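You operate a simulated robot arm through the tools that you are given. There is no shell and no other tool.

Carry out the task below with a simulated two-armed robot. There is one attempt and no reset: what you move stays moved.

## Task
Stop the elevator, wind both take-up wheels to mark 2, then restart it.
Fine: each pointer within a fifth of a mark; the elevator is left running; leave the cyclone fan off.

It is judged by the outcome, as a careful person would: the job done as asked, and still so three seconds after it is handed in. It fails if anything else is knocked over, pushed out of place, dropped, spilled or broken.

## Robot
Two 7-joint arms with fingered hands on one trunk that stands fixed in place. Base frame: the origin is at the foot of the trunk, x ahead of it, y to its left, z up. Readings come in m, rad, newtons and seconds.
The left shoulder is at [0.032, 0.269, 0.971], the right one opposite. Each reaches about 1.298 m from its shoulder. Payload 5 kg a hand.
Tool frame (each hand has its own): the origin (TCP) lies between the finger pads and is the grasp point; the fingertips stand 0.042 m ahead of it; z points along the fingers, y is the line along which they close. The gripper opens to 0.208 m; its body begins 0.119 m behind the TCP. The gripper is a hand of 4 fingers: y runs from the thumb to the fingers, the wrist lies at [0, 0, -0.317] in the tool frame, and closing takes about 1.5 s.
Orientation is told as [roll, pitch, yaw] about the base's x, y, z axes, in that order, counted from this pose: with the fingers straight down and closing along the base's y, the tool's x points along the base's -x, its y along +y and its z along -z.

## Interface
- The arms move only by the tool move_arm. It takes "left_deltas", "right_deltas" or both (then of equal length, played together; a hand with none holds still); each is one flat list of numbers, 6 for each row, row after row: the shift along the tool's x, y, z in units of 100 mm (1.0 is 100 mm), then the turn, a rotation vector about the tool's x, y, z in units of 60 degrees (1.0 is 60 degrees). In form: [x, y, z, wx, wy, wz, x, y, z, wx, wy, wz, ...]. A call has 1 to 20 rows; each row is the pose to reach, as a shift and turn from the pose commanded when the call began, along the tool's axes at that moment. "left_grip" and "right_grip" are, for a hand that has rows, the finger opening in m, from 0 to 0.208, set as the call begins (left out, the last holds). A call with a number of a shift or a turn outside -1 to 1 is refused whole. A row lasts 0.2 s, in which the tool goes at most 0.05 m and 0.15 rad; a call with a longer step from one row to the next is refused whole, and so is a gripper value outside its range. A pose out of reach is approached as far as the arm can. The call stops where the force on the tool passes 40 N (or 10 N more than at its start, if that is more) or the arm is blocked; 0.2 s more then pass. The fingers move at their own pace (about 0.153 m/s each) and stop on an object; they squeeze with about 24 N. The grip force told is the motor's: it shows also when the fingers shut on nothing. Time passes only in rows, and 0.2 s behind the last, so rows that repeat a pose let the fingers close. It gives the time, the measured TCP pose, the force on the tool (base axes), the opening and the grip force at its end, in the units of the frame above (readings bear some noise), with the torque about the TCP (base axes, N m) and any sound that the robot's microphone picked up, and new pictures: "show" is both (left out), scene, wrist or none (wrist: the cameras of the hands that moved).
- Cameras (640 x 400 px; columns grow to the right, rows downward): "scene" is now at [0.1769, 0.0337, 1.2789]; the picture's right is [0.37, -0.93, 0.00], its down [-0.10, -0.04, -0.99] and it looks along [0.92, 0.37, -0.11] (base axes); focal length 214 px, centre (320, 200). "left" rides on the left gripper at [-0.094, 0.001, -0.146] in its tool frame; the picture's right is [-0.01, -1.00, 0.00], its down [0.84, -0.01, -0.54] and it looks along [0.54, -0.01, 0.84] (tool axes); focal length 280 px, centre (320, 200). "right" rides on the right gripper at [0.094, 0.001, -0.146] in its tool frame; the picture's right is [-0.01, 1.00, 0.00], its down [-0.84, -0.01, -0.54] and it looks along [-0.54, -0.01, 0.84] (tool axes); focal length 280 px, centre (320, 200). There is no depth. A picture from a camera that has moved, and an enlarged one, comes with that camera's place and axes in the base frame and with its lens.
- lift_body(by): moves the trunk up (or, below 0, down) by that many m; the arms and the scene camera ride with it, the base frame stays. It gives what a move gives, with no picture.
- curl_fingers(finger1, finger2, finger3, thumb_bend, hand): sets how far each is bent, from 0 (flat) to 100 (curled in); at 30 the hand is open as for a grip, at 70 the pads meet at the TCP. One left out holds its place. A second passes; each finger stops where it meets its share of the squeeze, and holds until it gets a number again. A gripper value or a shape takes the hand back. It gives what a move gives, with no picture; readings hold the bend of each and the force on the fingers (four entries, about 0 where the hand has none), thumb and palm.
- grasp_type(shape, hand): the hand has 4 fingers and takes this shape, open, in about a second: jaw (thumb against the fingers, like two jaws); tri (thumb and two fingers); tip (a fingertip pinch); poke (one finger out to press); point (the index stretched); flat (the hand flat); cup (the hand cupped); fist (a fist). The gripper value then closes the fingers along that shape, each until it touches; the sizes above hold for jaw. It gives what a move gives, with no picture.
- head_to(pan, tilt): turns the head with the scene camera to pan (to the left, within 1.396 rad either way) and tilt (down, from -0.506 to 1.204), counted from straight ahead of the robot (the tilt from the chest, where the trunk bows). It gives what a move gives, and a new picture of the scene camera.
- close_up(camera, box): a new picture of the part [left, top, right, bottom] of that camera's present view, enlarged. The clock stands still meanwhile.
- finish_job(): hands the job in; it is judged then, once.

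Places have to be worked out from the pictures, the camera data and where the tool is seen. Open the grippers and draw the arms clear of the work before you hand the job in, unless the task says otherwise.

The tools are called after "Request:" by a JSON object that holds its "fn" and its "kwargs". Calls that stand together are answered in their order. move_arm: Moves the arms, as the interface text tells. Its arguments: {"type":"object","properties":{"left_deltas":{"type":"array"},"left_grip":{"type":"number"},"right_deltas":{"type":"array"},"right_grip":{"type":"number"},"show":{"type":"string","enum":["both","scene","wrist","none"]}},"required":[]} The other tools are called the same way: lift_body (by) moves the trunk up or down; grasp_type (shape, hand) gives the hand a shape; curl_fingers (finger1, finger2, finger3, thumb_bend, hand) moves the fingers one by one; head_to (pan, tilt) turns the head that bears the scene camera; close_up (camera, box) takes an enlarged picture of a part of a camera's view; finish_job () hands the job in.

At the start:

```text
time: 0.0
left_eef_pos: [0.3807, 0.2701, 1.3075]
left_ee_rot: [-0.001, 0.0, 0.22]
left_wrist_force: [0.6, 0.2, 0.5]
left_ft_torque: [0.01, 0.01, -0.01]
left_grip_width: 0.2079
left_gripper_force: 0.0
left_shape: jaw
left_bend: [30.0, 30.0, 30.0, 30.0]
left_finger forces: [0.1, 0.0, 0.0, 0.0, 0.1, 0.0]
right_eef_pos: [0.7138, -0.2052, 1.3046]
right_ee_rot: [0.001, -0.001, 0.22]
right_wrist_force: [-0.2, 0.1, 0.2]
right_ft_torque: [0.02, 0.0, 0.0]
right_grip_width: 0.208
right_gripper_force: 0.1
right_shape: jaw
right_bend: [30.0, 30.0, 30.0, 30.0]
right_finger forces: [0.0, 0.1, 0.0, 0.0, 0.0, 0.1]
trunk travel left (down, up): [-0.35, 0.271]
head pan, tilt (commanded): [0.379, 0.112]
```

scene: 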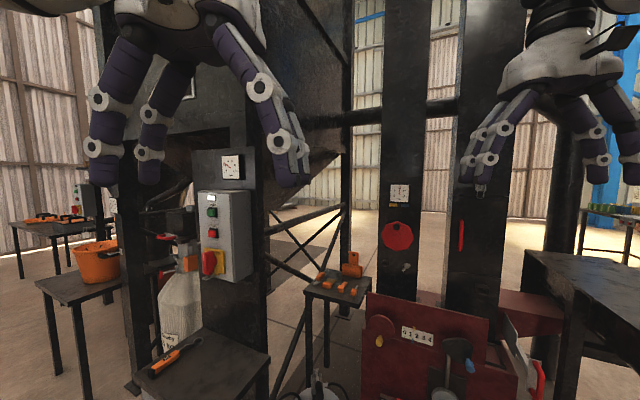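
right: 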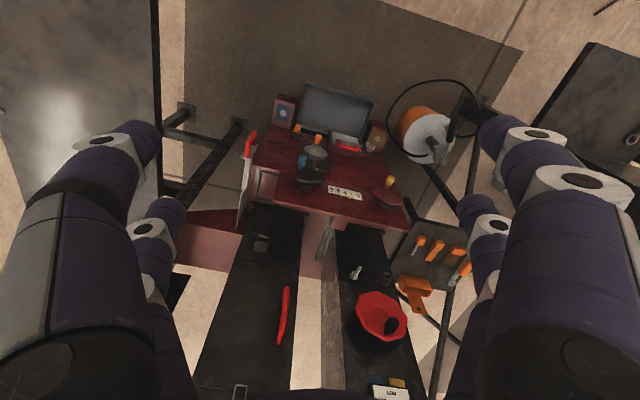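
left: 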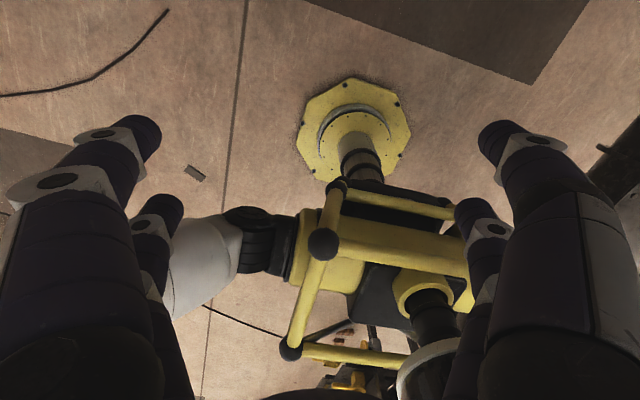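

The scene shows a control box on a post at left, and an elevator boot with red casing ahead. I take close-ups to read the panels before moving.

Request:
{"fn": "close_up", "kwargs": {"camera": "scene", "box": [180, 140, 280, 300]}}

Request:
{"fn": "close_up", "kwargs": {"camera": "scene", "box": [360, 170, 560, 295]}}

Request:
{"fn": "close_up", "kwargs": {"camera": "scene", "box": [350, 285, 550, 400]}}

Request:
{"fn": "close_up", "kwargs": {"camera": "right", "box": [220, 80, 480, 240]}}

```text
2.50 times, centred on (230, 220) of scene
camera zoom: at [0.1769, 0.0337, 1.2789], right [0.37, -0.93, 0.0], down [-0.1, -0.04, -0.99], along [0.92, 0.37, -0.11], focal length 536 px, centre (545, 150)
```

zoom: 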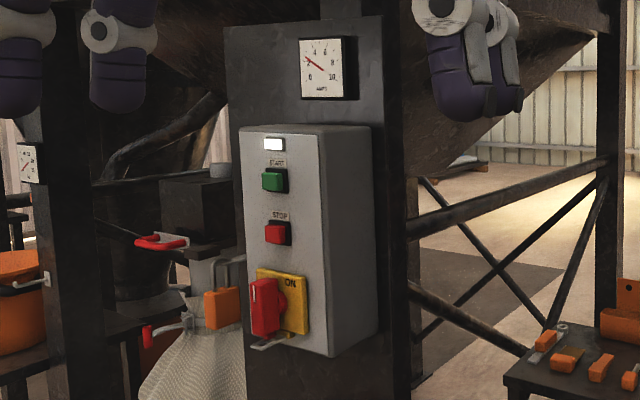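

```text
3.20 times, centred on (460, 232) of scene
camera zoom: at [0.1769, 0.0337, 1.2789], right [0.37, -0.93, 0.0], down [-0.1, -0.04, -0.99], along [0.92, 0.37, -0.11], focal length 686 px, centre (-128, 96)
```

zoom: 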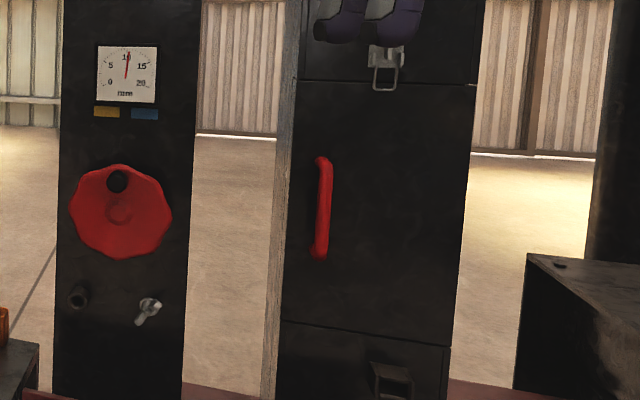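

```text
3.20 times, centred on (450, 342) of scene
camera zoom: at [0.1769, 0.0337, 1.2789], right [0.37, -0.93, 0.0], down [-0.1, -0.04, -0.99], along [0.92, 0.37, -0.11], focal length 686 px, centre (-96, -256)
```

zoom: 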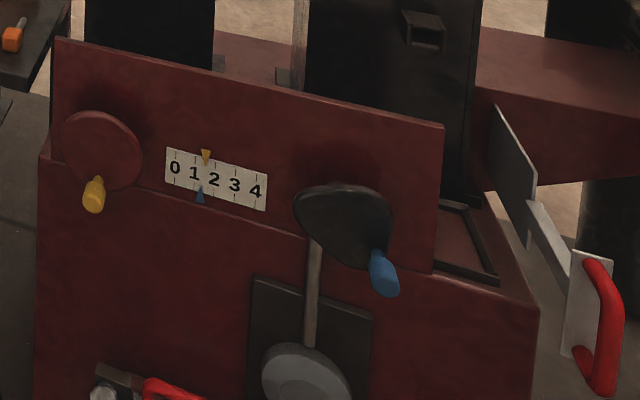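

```text
2.46 times, centred on (350, 160) of right
camera zoom: at [0.6221, -0.2241, 1.4499], right [-0.2, 0.98, 0.0], down [0.82, 0.17, 0.54], along [0.53, 0.11, -0.84], focal length 690 px, centre (246, 298)
```

zoom: 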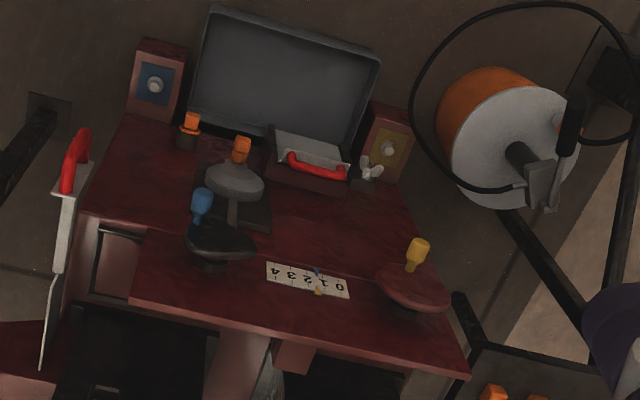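

The central box has START/STOP and a rotary isolator; the boot has two crank wheels (yellow, blue) with a 0–4 scale. I look around to find which control is the elevator's and which is the cyclone fan's.

Request:
{"fn": "head_to", "kwargs": {"pan": 0.9, "tilt": 0.3}}

Request:
{"fn": "close_up", "kwargs": {"camera": "scene", "box": [160, 80, 480, 280]}}

Request:
{"fn": "head_to", "kwargs": {"pan": 0.0, "tilt": 0.4}}

Request:
{"fn": "head_to", "kwargs": {"pan": -0.8, "tilt": 0.4}}

```text
time: 0.9
left_eef_pos: [0.3817, 0.2717, 1.3067]
left_ee_rot: [-0.002, 0.001, 0.22]
left_wrist_force: [0.2, 0.1, -0.1]
left_ft_torque: [-0.02, -0.01, -0.03]
left_grip_width: 0.2078
left_gripper_force: 0.1
left_shape: jaw
left_bend: [30.0, 30.0, 30.0, 30.0]
left_finger forces: [0.0, 0.0, 0.0, 0.0, 0.1, 0.0]
right_eef_pos: [0.7141, -0.2054, 1.304]
right_ee_rot: [0.002, -0.001, 0.219]
right_wrist_force: [0.3, -0.4, 0.1]
right_ft_torque: [-0.03, -0.01, 0.0]
right_grip_width: 0.2079
right_gripper_force: 0.1
right_shape: jaw
right_bend: [30.0, 30.0, 30.0, 30.0]
right_finger forces: [0.0, 0.1, 0.1, 0.1, 0.0, 0.0]
trunk travel left (down, up): [-0.35, 0.271]
head pan, tilt (commanded): [0.901, 0.3]
camera scene: at [0.1492, 0.0727, 1.2613], right [0.78, -0.62, 0.0], down [-0.18, -0.23, -0.96], along [0.59, 0.75, -0.3], focal length 214 px, centre (320, 200)
```

scene: 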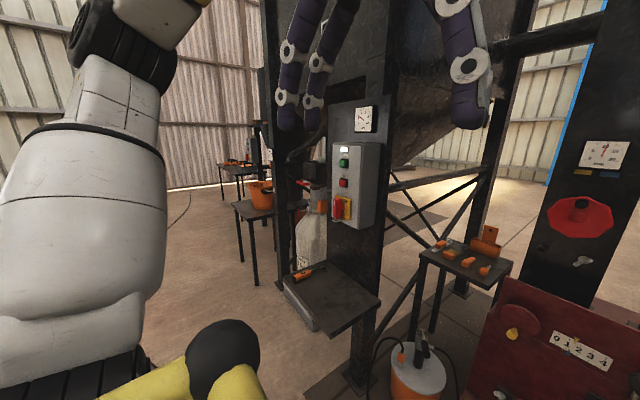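

```text
2.00 times, centred on (320, 180) of scene
camera zoom: at [0.1492, 0.0727, 1.2613], right [0.78, -0.62, 0.0], down [-0.18, -0.23, -0.96], along [0.59, 0.75, -0.3], focal length 429 px, centre (320, 240)
```

zoom: 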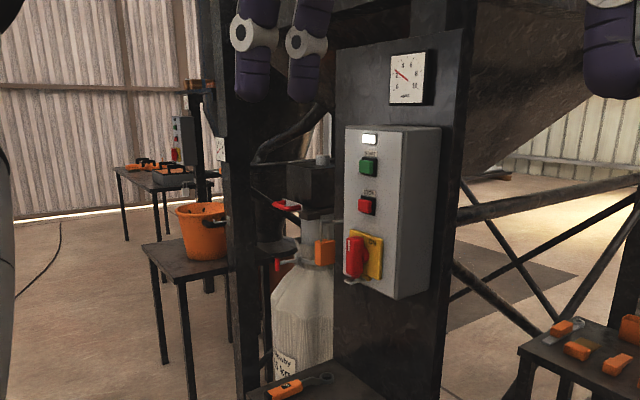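

```text
time: 2.1
left_eef_pos: [0.381, 0.2708, 1.3069]
left_ee_rot: [-0.001, -0.001, 0.219]
left_wrist_force: [-0.6, -0.7, 0.0]
left_ft_torque: [-0.01, 0.04, 0.01]
left_grip_width: 0.2081
left_gripper_force: 0.0
left_shape: jaw
left_bend: [30.0, 30.0, 30.0, 30.0]
left_finger forces: [0.0, 0.0, 0.0, 0.0, 0.0, 0.1]
right_eef_pos: [0.7145, -0.2059, 1.3036]
right_ee_rot: [0.001, -0.001, 0.219]
right_wrist_force: [1.2, 0.0, 0.1]
right_ft_torque: [0.03, -0.02, 0.01]
right_grip_width: 0.2077
right_gripper_force: 0.1
right_shape: jaw
right_bend: [30.0, 30.0, 30.0, 30.0]
right_finger forces: [0.1, 0.1, 0.1, 0.0, 0.1, 0.0]
trunk travel left (down, up): [-0.35, 0.271]
head pan, tilt (commanded): [0.0, 0.4]
camera scene: at [0.1838, -0.0003, 1.252], right [0.0, -1.0, 0.0], down [-0.39, 0.0, -0.92], along [0.92, 0.0, -0.39], focal length 214 px, centre (320, 200)
```

scene: 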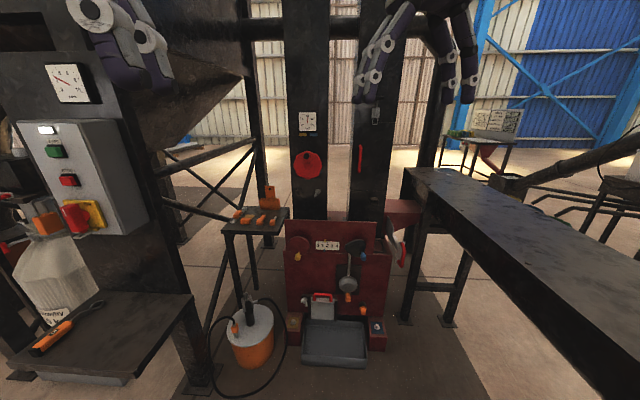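

```text
time: 3.3
left_eef_pos: [0.381, 0.2712, 1.308]
left_ee_rot: [-0.002, 0.001, 0.22]
left_wrist_force: [-0.8, 0.4, 0.3]
left_ft_torque: [-0.03, 0.02, -0.02]
left_grip_width: 0.208
left_gripper_force: 0.1
left_shape: jaw
left_bend: [30.0, 30.0, 30.0, 30.0]
left_finger forces: [0.0, 0.0, 0.0, 0.0, 0.0, 0.0]
right_eef_pos: [0.7149, -0.2058, 1.304]
right_ee_rot: [-0.001, 0.001, 0.221]
right_wrist_force: [-0.9, 0.1, 0.3]
right_ft_torque: [0.04, 0.04, 0.0]
right_grip_width: 0.2078
right_gripper_force: 0.1
right_shape: jaw
right_bend: [30.0, 30.0, 30.0, 30.0]
right_finger forces: [0.0, 0.0, 0.0, 0.0, 0.0, 0.1]
trunk travel left (down, up): [-0.35, 0.271]
head pan, tilt (commanded): [-0.799, 0.4]
camera scene: at [0.1558, -0.0668, 1.252], right [-0.72, -0.7, 0.0], down [-0.27, 0.28, -0.92], along [0.64, -0.66, -0.39], focal length 214 px, centre (320, 200)
```

scene: 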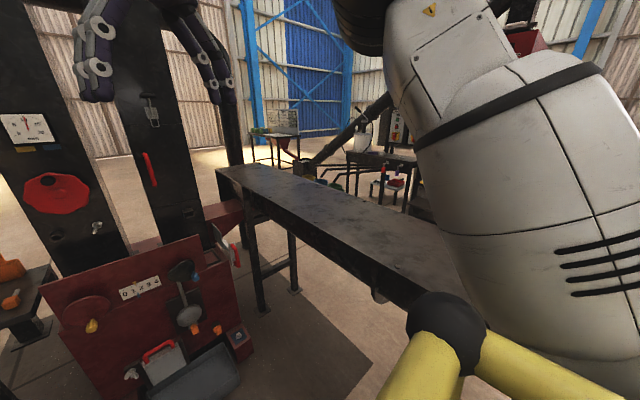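

Let me zoom on the other control boxes and on the boot from this angle.

Request:
{"fn": "close_up", "kwargs": {"camera": "scene", "box": [340, 90, 440, 215]}}

Request:
{"fn": "close_up", "kwargs": {"camera": "scene", "box": [20, 220, 280, 400]}}

Request:
{"fn": "close_up", "kwargs": {"camera": "scene", "box": [0, 90, 130, 190]}}

Request:
{"fn": "close_up", "kwargs": {"camera": "scene", "box": [240, 90, 320, 160]}}

Request:
{"fn": "head_to", "kwargs": {"pan": 0.7, "tilt": 0.1}}

Request:
{"fn": "close_up", "kwargs": {"camera": "scene", "box": [340, 120, 480, 280]}}

Request:
{"fn": "close_up", "kwargs": {"camera": "scene", "box": [200, 130, 330, 260]}}

```text
3.20 times, centred on (390, 152) of scene
camera zoom: at [0.1558, -0.0668, 1.252], right [-0.72, -0.7, 0.0], down [-0.27, 0.28, -0.92], along [0.64, -0.66, -0.39], focal length 686 px, centre (96, 352)
```

zoom: 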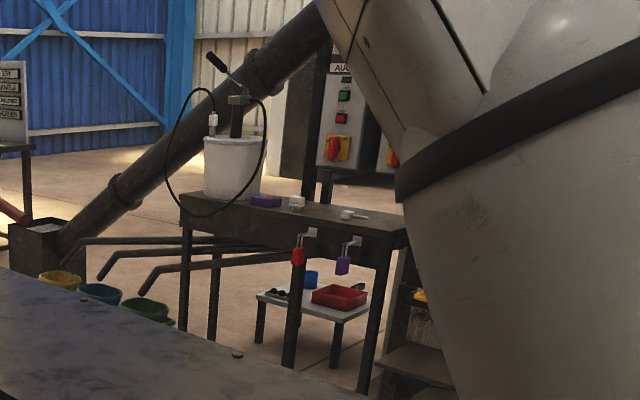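

```text
2.22 times, centred on (150, 310) of scene
camera zoom: at [0.1558, -0.0668, 1.252], right [-0.72, -0.7, 0.0], down [-0.27, 0.28, -0.92], along [0.64, -0.66, -0.39], focal length 477 px, centre (698, -44)
```

zoom: 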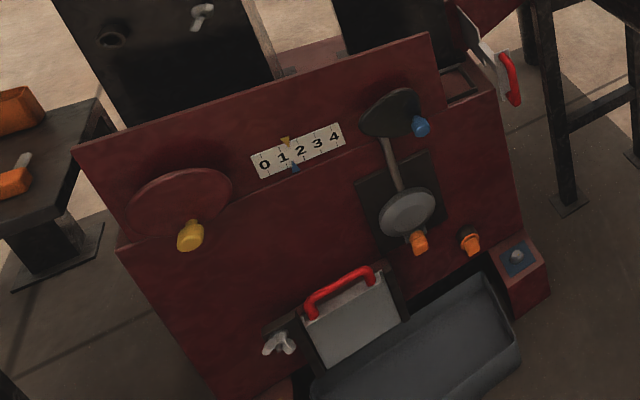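

```text
4.00 times, centred on (65, 140) of scene
camera zoom: at [0.1558, -0.0668, 1.252], right [-0.72, -0.7, 0.0], down [-0.27, 0.28, -0.92], along [0.64, -0.66, -0.39], focal length 858 px, centre (1340, 440)
```

zoom: 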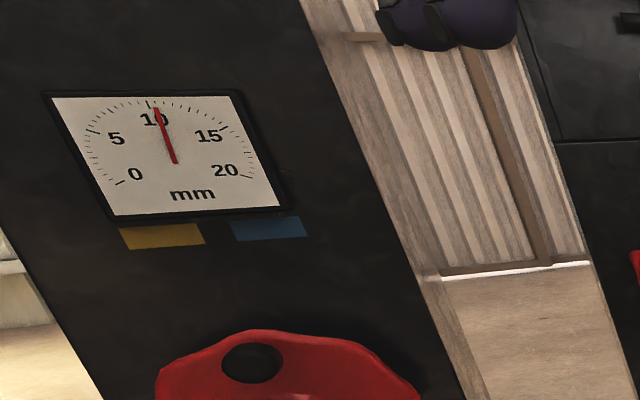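

```text
5.71 times, centred on (280, 125) of scene
camera zoom: at [0.1558, -0.0668, 1.252], right [-0.72, -0.7, 0.0], down [-0.27, 0.28, -0.92], along [0.64, -0.66, -0.39], focal length 1226 px, centre (549, 629)
```

zoom: 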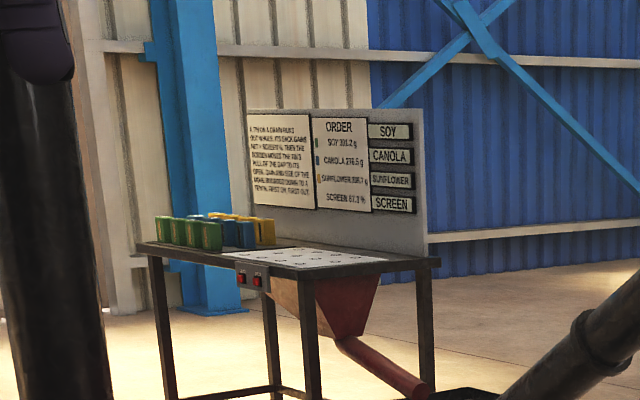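

```text
time: 4.9
left_eef_pos: [0.381, 0.2707, 1.3075]
left_ee_rot: [-0.002, 0.001, 0.22]
left_wrist_force: [-0.2, -0.4, -0.9]
left_ft_torque: [0.0, -0.02, -0.03]
left_grip_width: 0.2079
left_gripper_force: 0.0
left_shape: jaw
left_bend: [30.0, 30.0, 30.0, 30.0]
left_finger forces: [0.1, 0.0, 0.0, 0.0, 0.0, 0.0]
right_eef_pos: [0.7148, -0.2055, 1.3041]
right_ee_rot: [0.0, 0.0, 0.22]
right_wrist_force: [0.1, 0.0, 0.2]
right_ft_torque: [0.01, -0.03, 0.01]
right_grip_width: 0.2079
right_gripper_force: 0.1
right_shape: jaw
right_bend: [30.0, 30.0, 30.0, 30.0]
right_finger forces: [0.0, 0.0, 0.1, 0.0, 0.0, 0.0]
trunk travel left (down, up): [-0.35, 0.271]
head pan, tilt (commanded): [0.7, 0.099]
camera scene: at [0.1616, 0.0588, 1.2799], right [0.64, -0.77, 0.0], down [-0.08, -0.06, -0.99], along [0.76, 0.64, -0.1], focal length 214 px, centre (320, 200)
```

scene: 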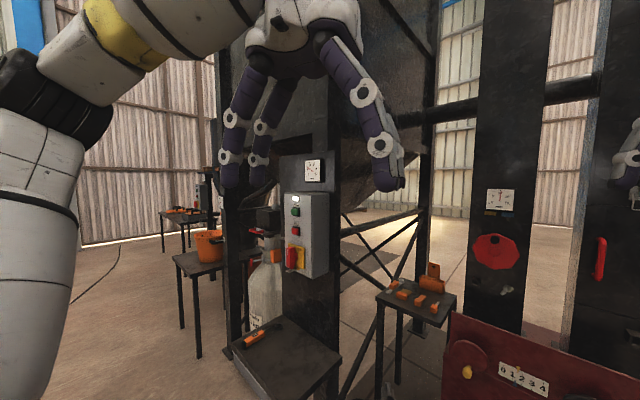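

```text
2.50 times, centred on (410, 200) of scene
camera zoom: at [0.1616, 0.0588, 1.2799], right [0.64, -0.77, 0.0], down [-0.08, -0.06, -0.99], along [0.76, 0.64, -0.1], focal length 536 px, centre (95, 200)
```

zoom: 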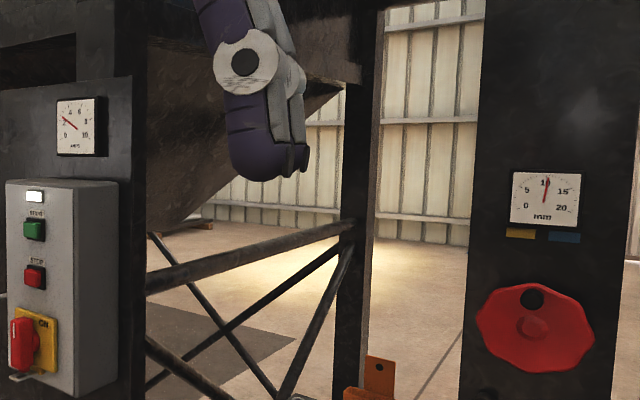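

```text
3.08 times, centred on (265, 195) of scene
camera zoom: at [0.1616, 0.0588, 1.2799], right [0.64, -0.77, 0.0], down [-0.08, -0.06, -0.99], along [0.76, 0.64, -0.1], focal length 660 px, centre (489, 215)
```

zoom: 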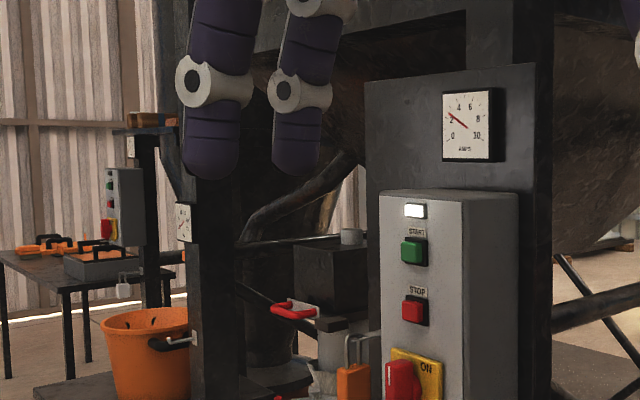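

I zoom further on the distant left box to compare its lamp and label with the central one.

Request:
{"fn": "close_up", "kwargs": {"camera": "scene", "box": [190, 165, 230, 225]}}

Request:
{"fn": "close_up", "kwargs": {"camera": "scene", "box": [270, 145, 340, 285]}}

Request:
{"fn": "close_up", "kwargs": {"camera": "scene", "box": [440, 300, 600, 400]}}

Request:
{"fn": "close_up", "kwargs": {"camera": "left", "box": [160, 0, 480, 400]}}

```text
6.67 times, centred on (210, 195) of scene
camera zoom: at [0.1616, 0.0588, 1.2799], right [0.64, -0.77, 0.0], down [-0.08, -0.06, -0.99], along [0.76, 0.64, -0.1], focal length 1430 px, centre (1053, 233)
```

zoom: 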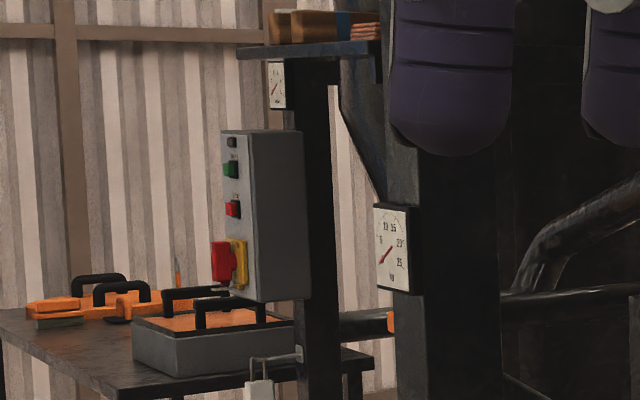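

```text
2.86 times, centred on (305, 215) of scene
camera zoom: at [0.1616, 0.0588, 1.2799], right [0.64, -0.77, 0.0], down [-0.08, -0.06, -0.99], along [0.76, 0.64, -0.1], focal length 613 px, centre (363, 157)
```

zoom: 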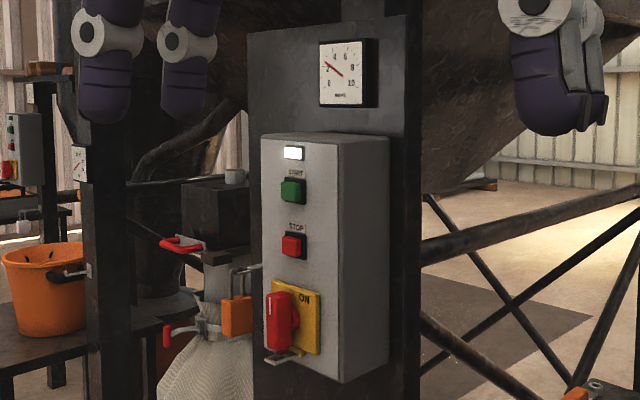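

```text
4.00 times, centred on (520, 350) of scene
camera zoom: at [0.1616, 0.0588, 1.2799], right [0.64, -0.77, 0.0], down [-0.08, -0.06, -0.99], along [0.76, 0.64, -0.1], focal length 858 px, centre (-480, -400)
```

zoom: 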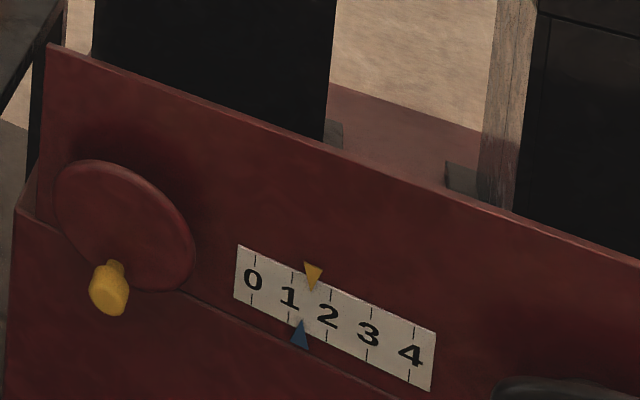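

```text
1.00 times, centred on (320, 200) of left (not enlarged: the box is as wide or as high as the picture)
camera zoom: at [0.4719, 0.293, 1.4523], right [0.23, -0.97, 0.0], down [-0.82, -0.19, 0.54], along [-0.52, -0.13, -0.84], focal length 280 px, centre (320, 200)
```

zoom: 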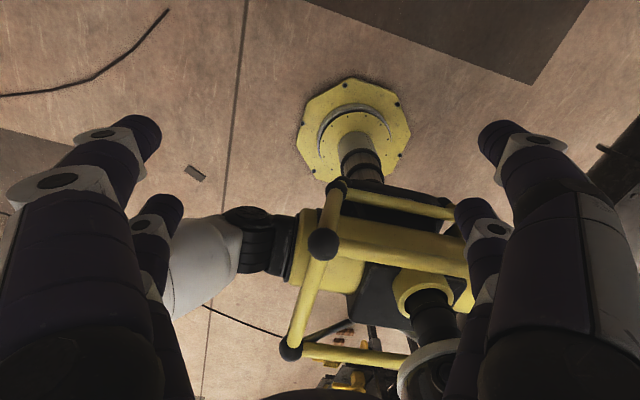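

The central box (lamp lit, ammeter ~2 A) is the running elevator; the far-left box is dark at 0 A, so that is the fan and I leave it alone. I estimate STOP at about (0.68, 0.61, 1.095), yellow knob near (1.03, 0.11, 0.595), blue knob near (1.01, -0.205, 0.615). I look closer at the wheels.

Request:
{"fn": "close_up", "kwargs": {"camera": "right", "box": [360, 155, 430, 215]}}

Request:
{"fn": "close_up", "kwargs": {"camera": "right", "box": [280, 130, 350, 200]}}

Request:
{"fn": "close_up", "kwargs": {"camera": "right", "box": [315, 175, 375, 210]}}

Request:
{"fn": "head_to", "kwargs": {"pan": 0.0, "tilt": 0.6}}

Request:
{"fn": "close_up", "kwargs": {"camera": "scene", "box": [270, 150, 410, 240]}}

Request:
{"fn": "close_up", "kwargs": {"camera": "scene", "box": [260, 200, 420, 330]}}

```text
6.67 times, centred on (395, 185) of right
camera zoom: at [0.6221, -0.2241, 1.4499], right [-0.2, 0.98, 0.0], down [0.82, 0.17, 0.54], along [0.53, 0.11, -0.84], focal length 1869 px, centre (-180, 300)
```

zoom: 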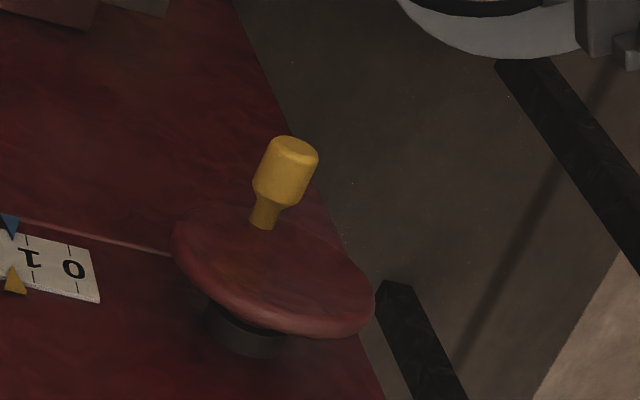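

```text
5.71 times, centred on (315, 165) of right
camera zoom: at [0.6221, -0.2241, 1.4499], right [-0.2, 0.98, 0.0], down [0.82, 0.17, 0.54], along [0.53, 0.11, -0.84], focal length 1602 px, centre (349, 400)
```

zoom: 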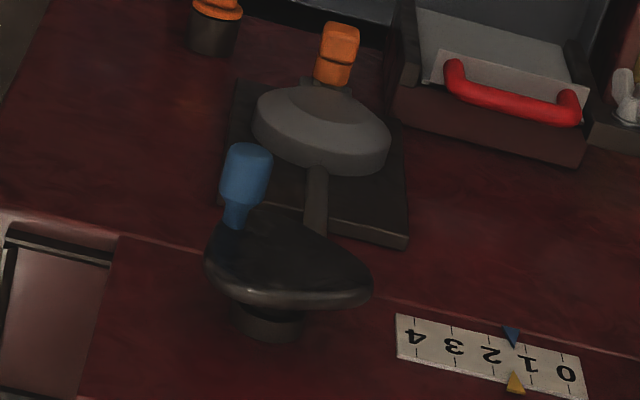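

```text
10.67 times, centred on (345, 192) of right
camera zoom: at [0.6221, -0.2241, 1.4499], right [-0.2, 0.98, 0.0], down [0.82, 0.17, 0.54], along [0.53, 0.11, -0.84], focal length 2991 px, centre (53, 280)
```

zoom: 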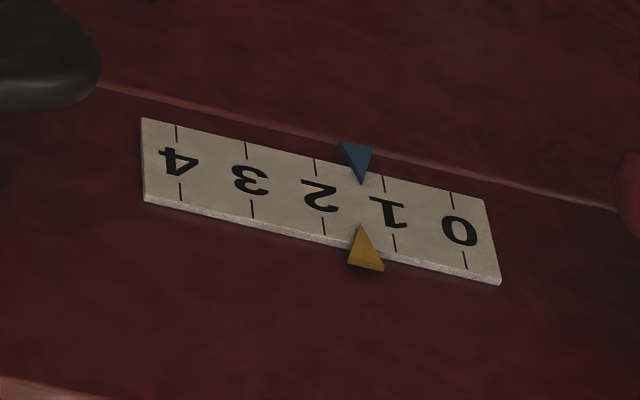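

```text
time: 6.0
left_eef_pos: [0.3807, 0.2713, 1.3072]
left_ee_rot: [-0.001, 0.0, 0.22]
left_wrist_force: [-0.2, 0.6, 0.3]
left_ft_torque: [0.02, 0.05, 0.0]
left_grip_width: 0.2079
left_gripper_force: 0.0
left_shape: jaw
left_bend: [30.0, 30.0, 30.0, 30.0]
left_finger forces: [0.0, 0.1, 0.0, 0.0, 0.0, 0.0]
right_eef_pos: [0.7144, -0.2052, 1.3035]
right_ee_rot: [0.0, -0.001, 0.221]
right_wrist_force: [-0.1, -0.2, -0.2]
right_ft_torque: [0.01, -0.01, 0.01]
right_grip_width: 0.208
right_gripper_force: 0.0
right_shape: jaw
right_bend: [30.0, 30.0, 30.0, 30.0]
right_finger forces: [0.0, 0.0, 0.0, 0.0, 0.1, 0.0]
trunk travel left (down, up): [-0.35, 0.271]
head pan, tilt (commanded): [0.0, 0.6]
camera scene: at [0.1796, -0.0003, 1.2338], right [0.0, -1.0, 0.0], down [-0.56, 0.0, -0.83], along [0.83, 0.0, -0.56], focal length 214 px, centre (320, 200)
```

scene: 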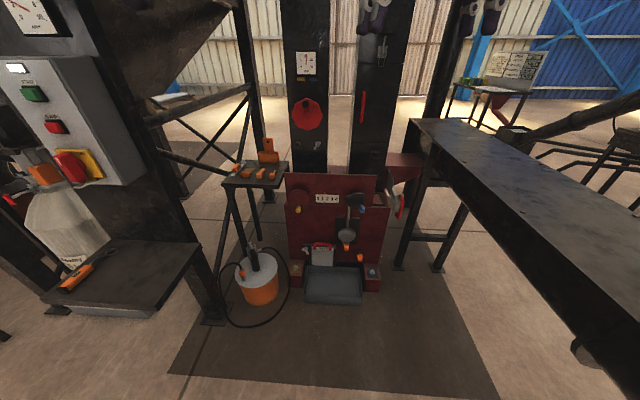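

```text
4.44 times, centred on (340, 195) of scene
camera zoom: at [0.1796, -0.0003, 1.2338], right [0.0, -1.0, 0.0], down [-0.56, 0.0, -0.83], along [0.83, 0.0, -0.56], focal length 953 px, centre (231, 222)
```

zoom: 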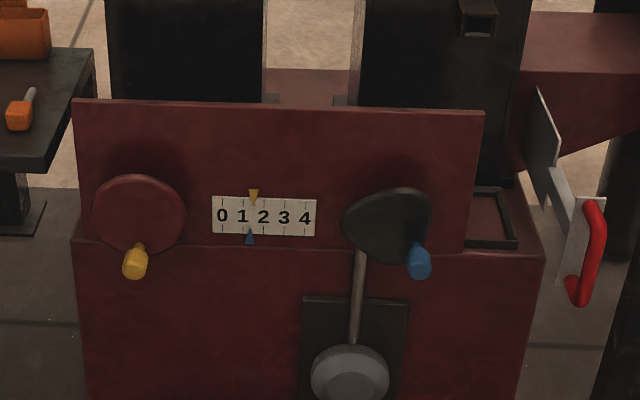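

```text
3.08 times, centred on (340, 265) of scene
camera zoom: at [0.1796, -0.0003, 1.2338], right [0.0, -1.0, 0.0], down [-0.56, 0.0, -0.83], along [0.83, 0.0, -0.56], focal length 660 px, centre (258, 0)
```

zoom: 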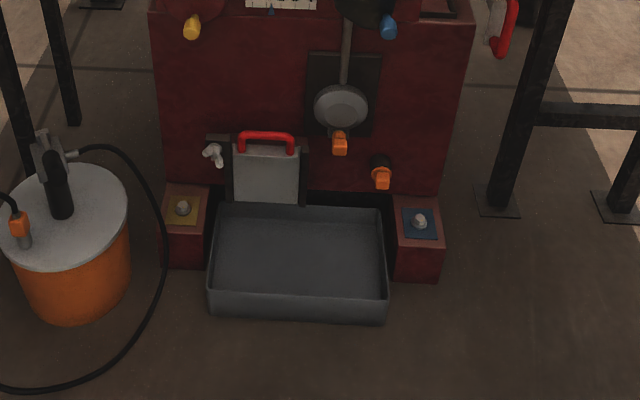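

I set the left hand to the poke shape for the buttons, and view it with the head.

Request:
{"fn": "grasp_type", "kwargs": {"hand": "left", "shape": "poke"}}

Request:
{"fn": "head_to", "kwargs": {"pan": 0.75, "tilt": 0.15}}

Request:
{"fn": "close_up", "kwargs": {"camera": "left", "box": [0, 0, 640, 400]}}

```text
time: 6.8
left_eef_pos: [0.3809, 0.2712, 1.3077]
left_ee_rot: [-0.001, 0.001, 0.219]
left_wrist_force: [0.0, 0.2, -0.6]
left_ft_torque: [0.01, 0.03, 0.03]
left_grip_width: 0.0
left_gripper_force: 0.1
left_shape: poke
left_bend: [100.0, 100.0, 100.0, 33.0]
left_finger forces: [0.1, 0.0, 0.0, 0.0, 0.1, 0.1]
right_eef_pos: [0.714, -0.2059, 1.3036]
right_ee_rot: [0.0, 0.0, 0.22]
right_wrist_force: [0.5, -0.6, 0.0]
right_ft_torque: [0.0, -0.01, 0.0]
right_grip_width: 0.208
right_gripper_force: 0.0
right_shape: jaw
right_bend: [30.0, 30.0, 30.0, 30.0]
right_finger forces: [0.0, 0.1, 0.0, 0.0, 0.1, 0.1]
trunk travel left (down, up): [-0.35, 0.271]
head pan, tilt (commanded): [0.0, 0.6]
```

```text
time: 8.0
left_eef_pos: [0.3815, 0.2694, 1.308]
left_ee_rot: [-0.001, 0.0, 0.22]
left_wrist_force: [0.4, -0.7, -0.1]
left_ft_torque: [0.02, 0.02, 0.0]
left_grip_width: 0.0002
left_gripper_force: 0.0
left_shape: poke
left_bend: [100.0, 100.0, 100.0, 33.0]
left_finger forces: [0.0, 0.1, 0.0, 0.0, 0.0, 0.0]
right_eef_pos: [0.7147, -0.2052, 1.3057]
right_ee_rot: [0.0, 0.001, 0.221]
right_wrist_force: [-0.1, 0.3, -0.4]
right_ft_torque: [0.02, -0.01, -0.03]
right_grip_width: 0.2079
right_gripper_force: 0.0
right_shape: jaw
right_bend: [30.0, 30.0, 30.0, 30.0]
right_finger forces: [0.0, 0.1, 0.0, 0.1, 0.1, 0.1]
trunk travel left (down, up): [-0.35, 0.271]
head pan, tilt (commanded): [0.75, 0.15]
camera scene: at [0.1591, 0.0628, 1.2752], right [0.68, -0.73, 0.0], down [-0.11, -0.1, -0.99], along [0.72, 0.67, -0.15], focal length 214 px, centre (320, 200)
```

scene: 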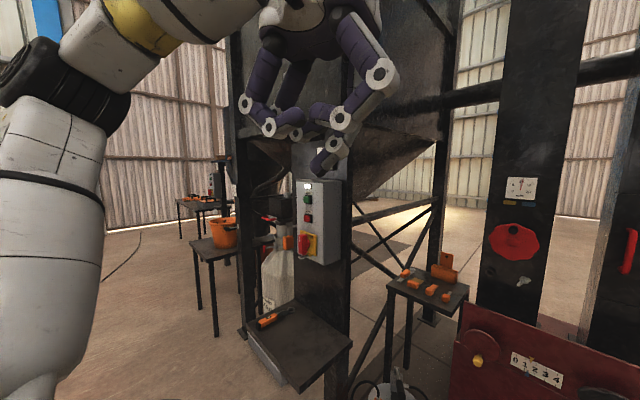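

```text
1.00 times, centred on (320, 200) of left (not enlarged: the box is as wide or as high as the picture)
camera zoom: at [0.4719, 0.293, 1.4524], right [0.23, -0.97, 0.0], down [-0.82, -0.19, 0.54], along [-0.52, -0.13, -0.84], focal length 280 px, centre (320, 200)
```

zoom: 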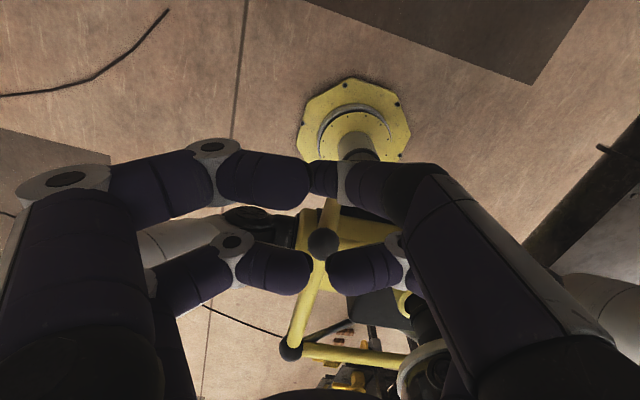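

The poke shape leaves all fingers curled, so it's unclear which tip leads. I try "point" to compare.

Request:
{"fn": "grasp_type", "kwargs": {"hand": "left", "shape": "point"}}

Request:
{"fn": "close_up", "kwargs": {"camera": "left", "box": [0, 0, 640, 400]}}

Request:
{"fn": "close_up", "kwargs": {"camera": "scene", "box": [200, 0, 440, 180]}}

```text
time: 8.8
left_eef_pos: [0.3814, 0.2709, 1.3068]
left_ee_rot: [-0.001, 0.001, 0.22]
left_wrist_force: [-0.9, 0.2, -0.5]
left_ft_torque: [0.0, -0.01, 0.0]
left_grip_width: 0.2019
left_gripper_force: 0.1
left_shape: point
left_bend: [70.0, 100.0, 100.0, 32.0]
left_finger forces: [0.0, 0.0, 0.0, 0.0, 0.0, 0.0]
right_eef_pos: [0.7142, -0.2059, 1.3044]
right_ee_rot: [0.0, 0.0, 0.218]
right_wrist_force: [-0.1, -0.4, -0.1]
right_ft_torque: [-0.01, 0.02, 0.03]
right_grip_width: 0.2078
right_gripper_force: 0.1
right_shape: jaw
right_bend: [30.0, 30.0, 30.0, 30.0]
right_finger forces: [0.0, 0.1, 0.0, 0.0, 0.1, 0.0]
trunk travel left (down, up): [-0.35, 0.271]
head pan, tilt (commanded): [0.75, 0.15]
```

```text
1.00 times, centred on (320, 200) of left (not enlarged: the box is as wide or as high as the picture)
camera zoom: at [0.4719, 0.2929, 1.4523], right [0.23, -0.97, 0.0], down [-0.82, -0.19, 0.54], along [-0.52, -0.13, -0.84], focal length 280 px, centre (320, 200)
```

zoom: 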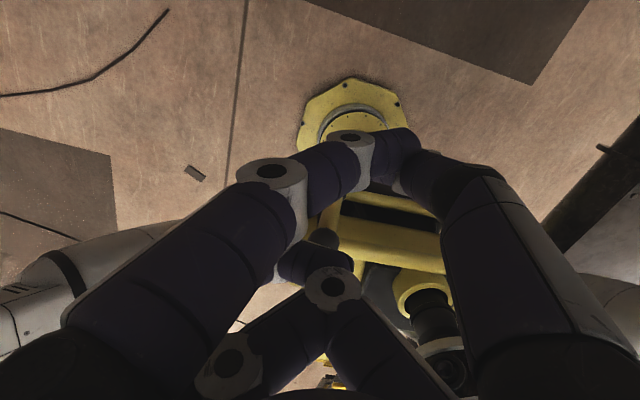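

```text
2.22 times, centred on (320, 90) of scene
camera zoom: at [0.159, 0.0628, 1.2753], right [0.68, -0.73, 0.0], down [-0.11, -0.1, -0.99], along [0.72, 0.67, -0.15], focal length 477 px, centre (320, 444)
```

zoom: 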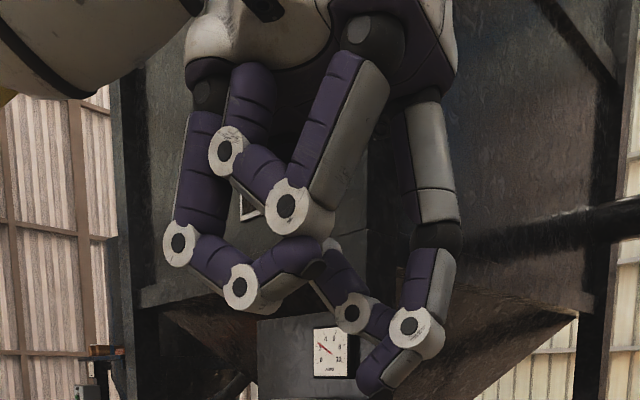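

The fingers seem still to be settling; I let a little time pass and look again.

Request:
{"fn": "move_arm", "kwargs": {"left_deltas": [0, 0, 0, 0, 0, 0, 0, 0, 0, 0, 0, 0, 0, 0, 0, 0, 0, 0, 0, 0, 0, 0, 0, 0], "show": "both"}}

```text
time: 9.8
left_eef_pos: [0.3816, 0.2716, 1.3074]
left_ee_rot: [-0.001, 0.0, 0.219]
left_wrist_force: [-0.3, -0.3, 0.4]
left_ft_torque: [0.0, 0.0, 0.03]
left_grip_width: 0.2017
left_gripper_force: 0.1
left_shape: point
left_bend: [70.0, 100.0, 100.0, 32.0]
left_finger forces: [0.1, 0.0, 0.0, 0.1, 0.0, 0.0]
right_eef_pos: [0.7149, -0.2048, 1.3038]
right_ee_rot: [-0.002, -0.001, 0.219]
right_wrist_force: [0.1, -0.6, 0.6]
right_ft_torque: [0.0, -0.01, -0.01]
right_grip_width: 0.208
right_gripper_force: 0.0
right_shape: jaw
right_bend: [30.0, 30.0, 30.0, 30.0]
right_finger forces: [0.0, 0.0, 0.0, 0.0, 0.1, 0.1]
trunk travel left (down, up): [-0.35, 0.271]
head pan, tilt (commanded): [0.75, 0.15]
camera scene: at [0.159, 0.0628, 1.2753], right [0.68, -0.73, 0.0], down [-0.11, -0.1, -0.99], along [0.72, 0.67, -0.15], focal length 214 px, centre (320, 200)
camera left: at [0.4719, 0.293, 1.4523], right [0.23, -0.97, 0.0], down [-0.82, -0.19, 0.54], along [-0.52, -0.13, -0.84], focal length 280 px, centre (320, 200)
```

scene: 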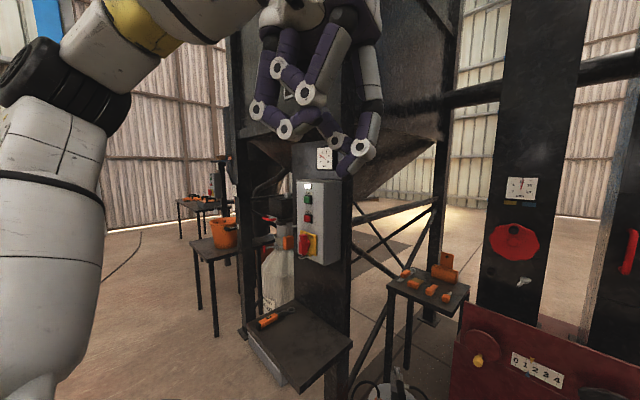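
left: 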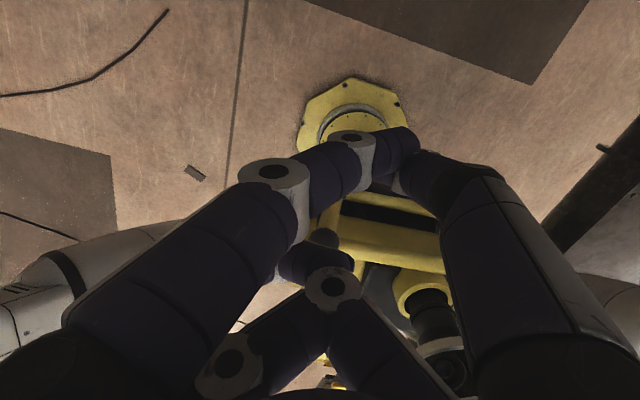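

The point shape isn't very clean either. I try the "tip" pinch closed, which should give one compact fingertip pair.

Request:
{"fn": "grasp_type", "kwargs": {"hand": "left", "shape": "tip"}}

Request:
{"fn": "move_arm", "kwargs": {"left_deltas": [0, 0, 0, 0, 0, 0, 0, 0, 0, 0, 0, 0, 0, 0, 0, 0, 0, 0, 0, 0, 0, 0, 0, 0, 0, 0, 0, 0, 0, 0, 0, 0, 0, 0, 0, 0], "left_grip": 0.0, "show": "both"}}

Request:
{"fn": "close_up", "kwargs": {"camera": "scene", "box": [200, 0, 440, 180]}}

```text
time: 10.8
left_eef_pos: [0.3803, 0.271, 1.3076]
left_ee_rot: [0.0, 0.002, 0.219]
left_wrist_force: [0.5, 0.3, 1.2]
left_ft_torque: [-0.02, -0.03, 0.01]
left_grip_width: 0.2079
left_gripper_force: 0.1
left_shape: tip
left_bend: [30.0, 30.0, 30.0, 30.0]
left_finger forces: [0.0, 0.0, 0.1, 0.1, 0.0, 0.0]
right_eef_pos: [0.7135, -0.2058, 1.3037]
right_ee_rot: [0.0, 0.001, 0.221]
right_wrist_force: [-0.7, 0.4, 0.5]
right_ft_torque: [0.0, 0.01, -0.02]
right_grip_width: 0.2079
right_gripper_force: 0.0
right_shape: jaw
right_bend: [30.0, 30.0, 30.0, 30.0]
right_finger forces: [0.0, 0.0, 0.0, 0.1, 0.1, 0.0]
trunk travel left (down, up): [-0.35, 0.271]
head pan, tilt (commanded): [0.75, 0.15]
```

```text
time: 12.2
left_eef_pos: [0.379, 0.2716, 1.3069]
left_ee_rot: [-0.002, -0.002, 0.218]
left_wrist_force: [-0.7, -0.4, 1.1]
left_ft_torque: [0.0, -0.01, -0.03]
left_grip_width: 0.0001
left_gripper_force: 24.1
left_shape: tip
left_bend: [70.0, 70.0, 70.0, 70.0]
left_finger forces: [0.0, 0.0, 0.0, 0.0, 0.0, 0.0]
right_eef_pos: [0.7149, -0.2053, 1.3038]
right_ee_rot: [-0.001, 0.0, 0.221]
right_wrist_force: [0.7, -0.7, 0.6]
right_ft_torque: [0.01, 0.0, -0.03]
right_grip_width: 0.208
right_gripper_force: 0.1
right_shape: jaw
right_bend: [30.0, 30.0, 30.0, 30.0]
right_finger forces: [0.0, 0.1, 0.1, 0.0, 0.1, 0.0]
trunk travel left (down, up): [-0.35, 0.271]
head pan, tilt (commanded): [0.75, 0.15]
camera scene: at [0.159, 0.0628, 1.2753], right [0.68, -0.73, 0.0], down [-0.11, -0.1, -0.99], along [0.72, 0.67, -0.15], focal length 214 px, centre (320, 200)
camera left: at [0.4719, 0.2929, 1.4523], right [0.23, -0.97, 0.0], down [-0.82, -0.19, 0.54], along [-0.52, -0.13, -0.84], focal length 280 px, centre (320, 200)
```

scene: 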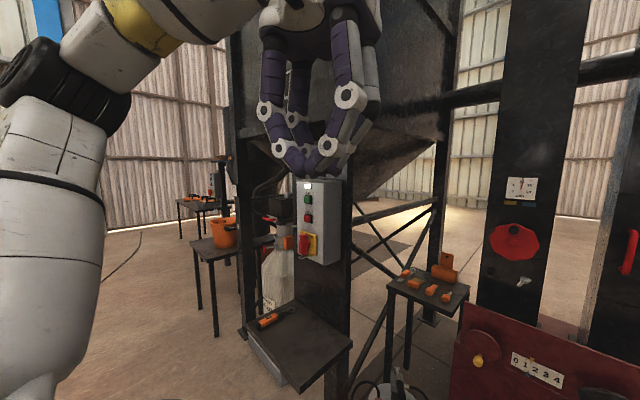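
left: 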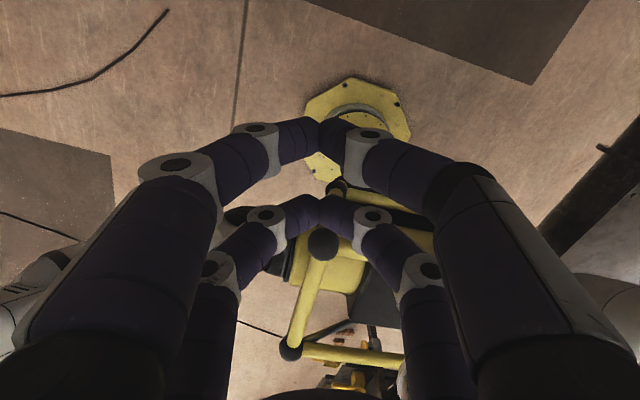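

```text
2.22 times, centred on (320, 90) of scene
camera zoom: at [0.159, 0.0628, 1.2753], right [0.68, -0.73, 0.0], down [-0.11, -0.1, -0.99], along [0.72, 0.67, -0.15], focal length 477 px, centre (320, 444)
```

zoom: 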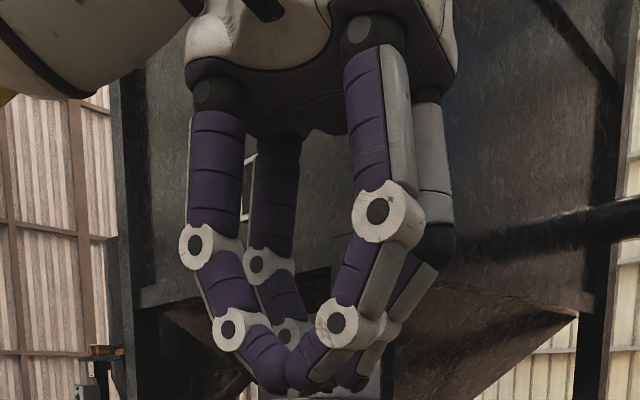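

I'll shape it directly: finger1 straight, others curled, to get a single poking finger.

Request:
{"fn": "curl_fingers", "kwargs": {"hand": "left", "finger1": 0, "finger2": 100, "finger3": 100, "thumb_bend": 100}}

Request:
{"fn": "close_up", "kwargs": {"camera": "left", "box": [0, 0, 640, 400]}}

Request:
{"fn": "close_up", "kwargs": {"camera": "scene", "box": [200, 0, 440, 180]}}

```text
time: 13.2
left_eef_pos: [0.3798, 0.2708, 1.3062]
left_ee_rot: [-0.004, -0.001, 0.221]
left_wrist_force: [0.1, 0.1, 0.7]
left_ft_torque: [0.02, -0.01, -0.02]
left_grip_width: 0.1072
left_gripper_force: 0.1
left_shape: fingers
left_bend: [0.0, 70.0, 70.0, 100.0]
left_finger forces: [0.0, 0.1, 0.1, 0.0, 0.0, 0.1]
right_eef_pos: [0.7144, -0.2051, 1.3032]
right_ee_rot: [0.0, -0.001, 0.221]
right_wrist_force: [0.3, -0.6, 0.5]
right_ft_torque: [-0.02, 0.02, -0.02]
right_grip_width: 0.2078
right_gripper_force: 0.1
right_shape: jaw
right_bend: [30.0, 30.0, 30.0, 30.0]
right_finger forces: [0.1, 0.0, 0.0, 0.0, 0.1, 0.0]
trunk travel left (down, up): [-0.35, 0.271]
head pan, tilt (commanded): [0.75, 0.15]
```

```text
1.00 times, centred on (320, 200) of left (not enlarged: the box is as wide or as high as the picture)
camera zoom: at [0.4719, 0.293, 1.4523], right [0.23, -0.97, 0.0], down [-0.82, -0.19, 0.54], along [-0.52, -0.13, -0.84], focal length 280 px, centre (320, 200)
```

zoom: 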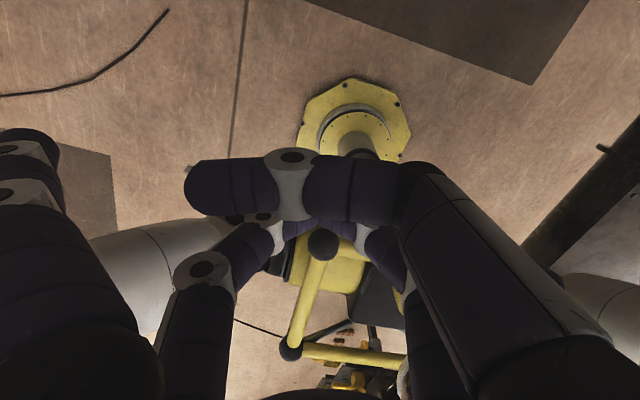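

```text
2.22 times, centred on (320, 90) of scene
camera zoom: at [0.159, 0.0628, 1.2753], right [0.68, -0.73, 0.0], down [-0.11, -0.1, -0.99], along [0.72, 0.67, -0.15], focal length 477 px, centre (320, 444)
```

zoom: 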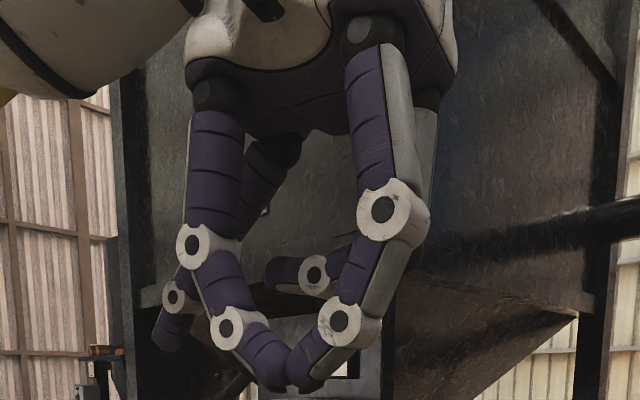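

Finger1 and the thumb are the near (camera-side) pair; fingers 2–3 are the far pair and meet each other at 70. I curl the near pair fully, leaving fingers 2+3 together as the poking tip.

Request:
{"fn": "curl_fingers", "kwargs": {"hand": "left", "finger1": 100, "finger2": 68, "finger3": 68, "thumb_bend": 100}}

Request:
{"fn": "close_up", "kwargs": {"camera": "left", "box": [0, 0, 640, 400]}}

Request:
{"fn": "close_up", "kwargs": {"camera": "scene", "box": [200, 0, 440, 180]}}

```text
time: 14.2
left_eef_pos: [0.3806, 0.2709, 1.3074]
left_ee_rot: [-0.002, -0.001, 0.219]
left_wrist_force: [0.1, 0.7, -0.2]
left_ft_torque: [0.02, -0.01, 0.0]
left_grip_width: 0.0471
left_gripper_force: 0.0
left_shape: fingers
left_bend: [82.0, 68.0, 68.0, 100.0]
left_finger forces: [0.1, 0.0, 0.0, 0.1, 0.0, 0.1]
right_eef_pos: [0.7144, -0.2046, 1.305]
right_ee_rot: [0.0, -0.001, 0.22]
right_wrist_force: [0.4, -0.2, 0.1]
right_ft_torque: [0.0, 0.0, -0.02]
right_grip_width: 0.2078
right_gripper_force: 0.0
right_shape: jaw
right_bend: [30.0, 30.0, 30.0, 30.0]
right_finger forces: [0.0, 0.0, 0.1, 0.0, 0.0, 0.1]
trunk travel left (down, up): [-0.35, 0.271]
head pan, tilt (commanded): [0.75, 0.15]
```

```text
1.00 times, centred on (320, 200) of left (not enlarged: the box is as wide or as high as the picture)
camera zoom: at [0.4719, 0.2929, 1.4524], right [0.23, -0.97, 0.0], down [-0.82, -0.19, 0.54], along [-0.52, -0.13, -0.84], focal length 280 px, centre (320, 200)
```

zoom: 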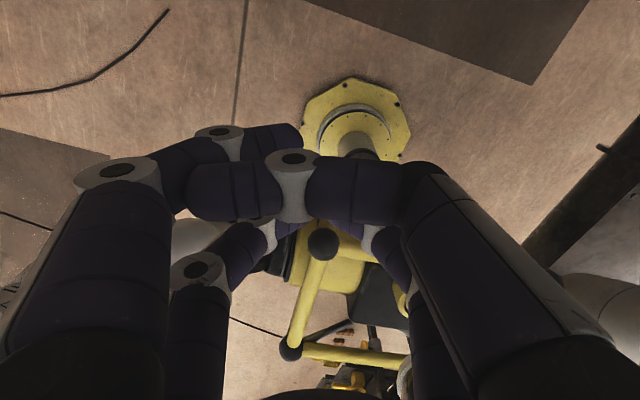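

```text
2.22 times, centred on (320, 90) of scene
camera zoom: at [0.159, 0.0628, 1.2753], right [0.68, -0.73, 0.0], down [-0.11, -0.1, -0.99], along [0.72, 0.67, -0.15], focal length 477 px, centre (320, 444)
```

zoom: 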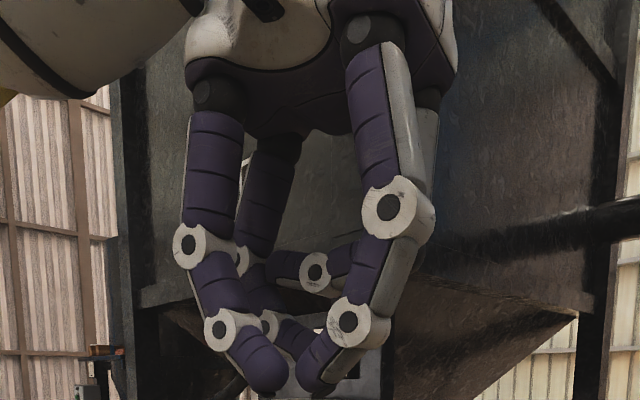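

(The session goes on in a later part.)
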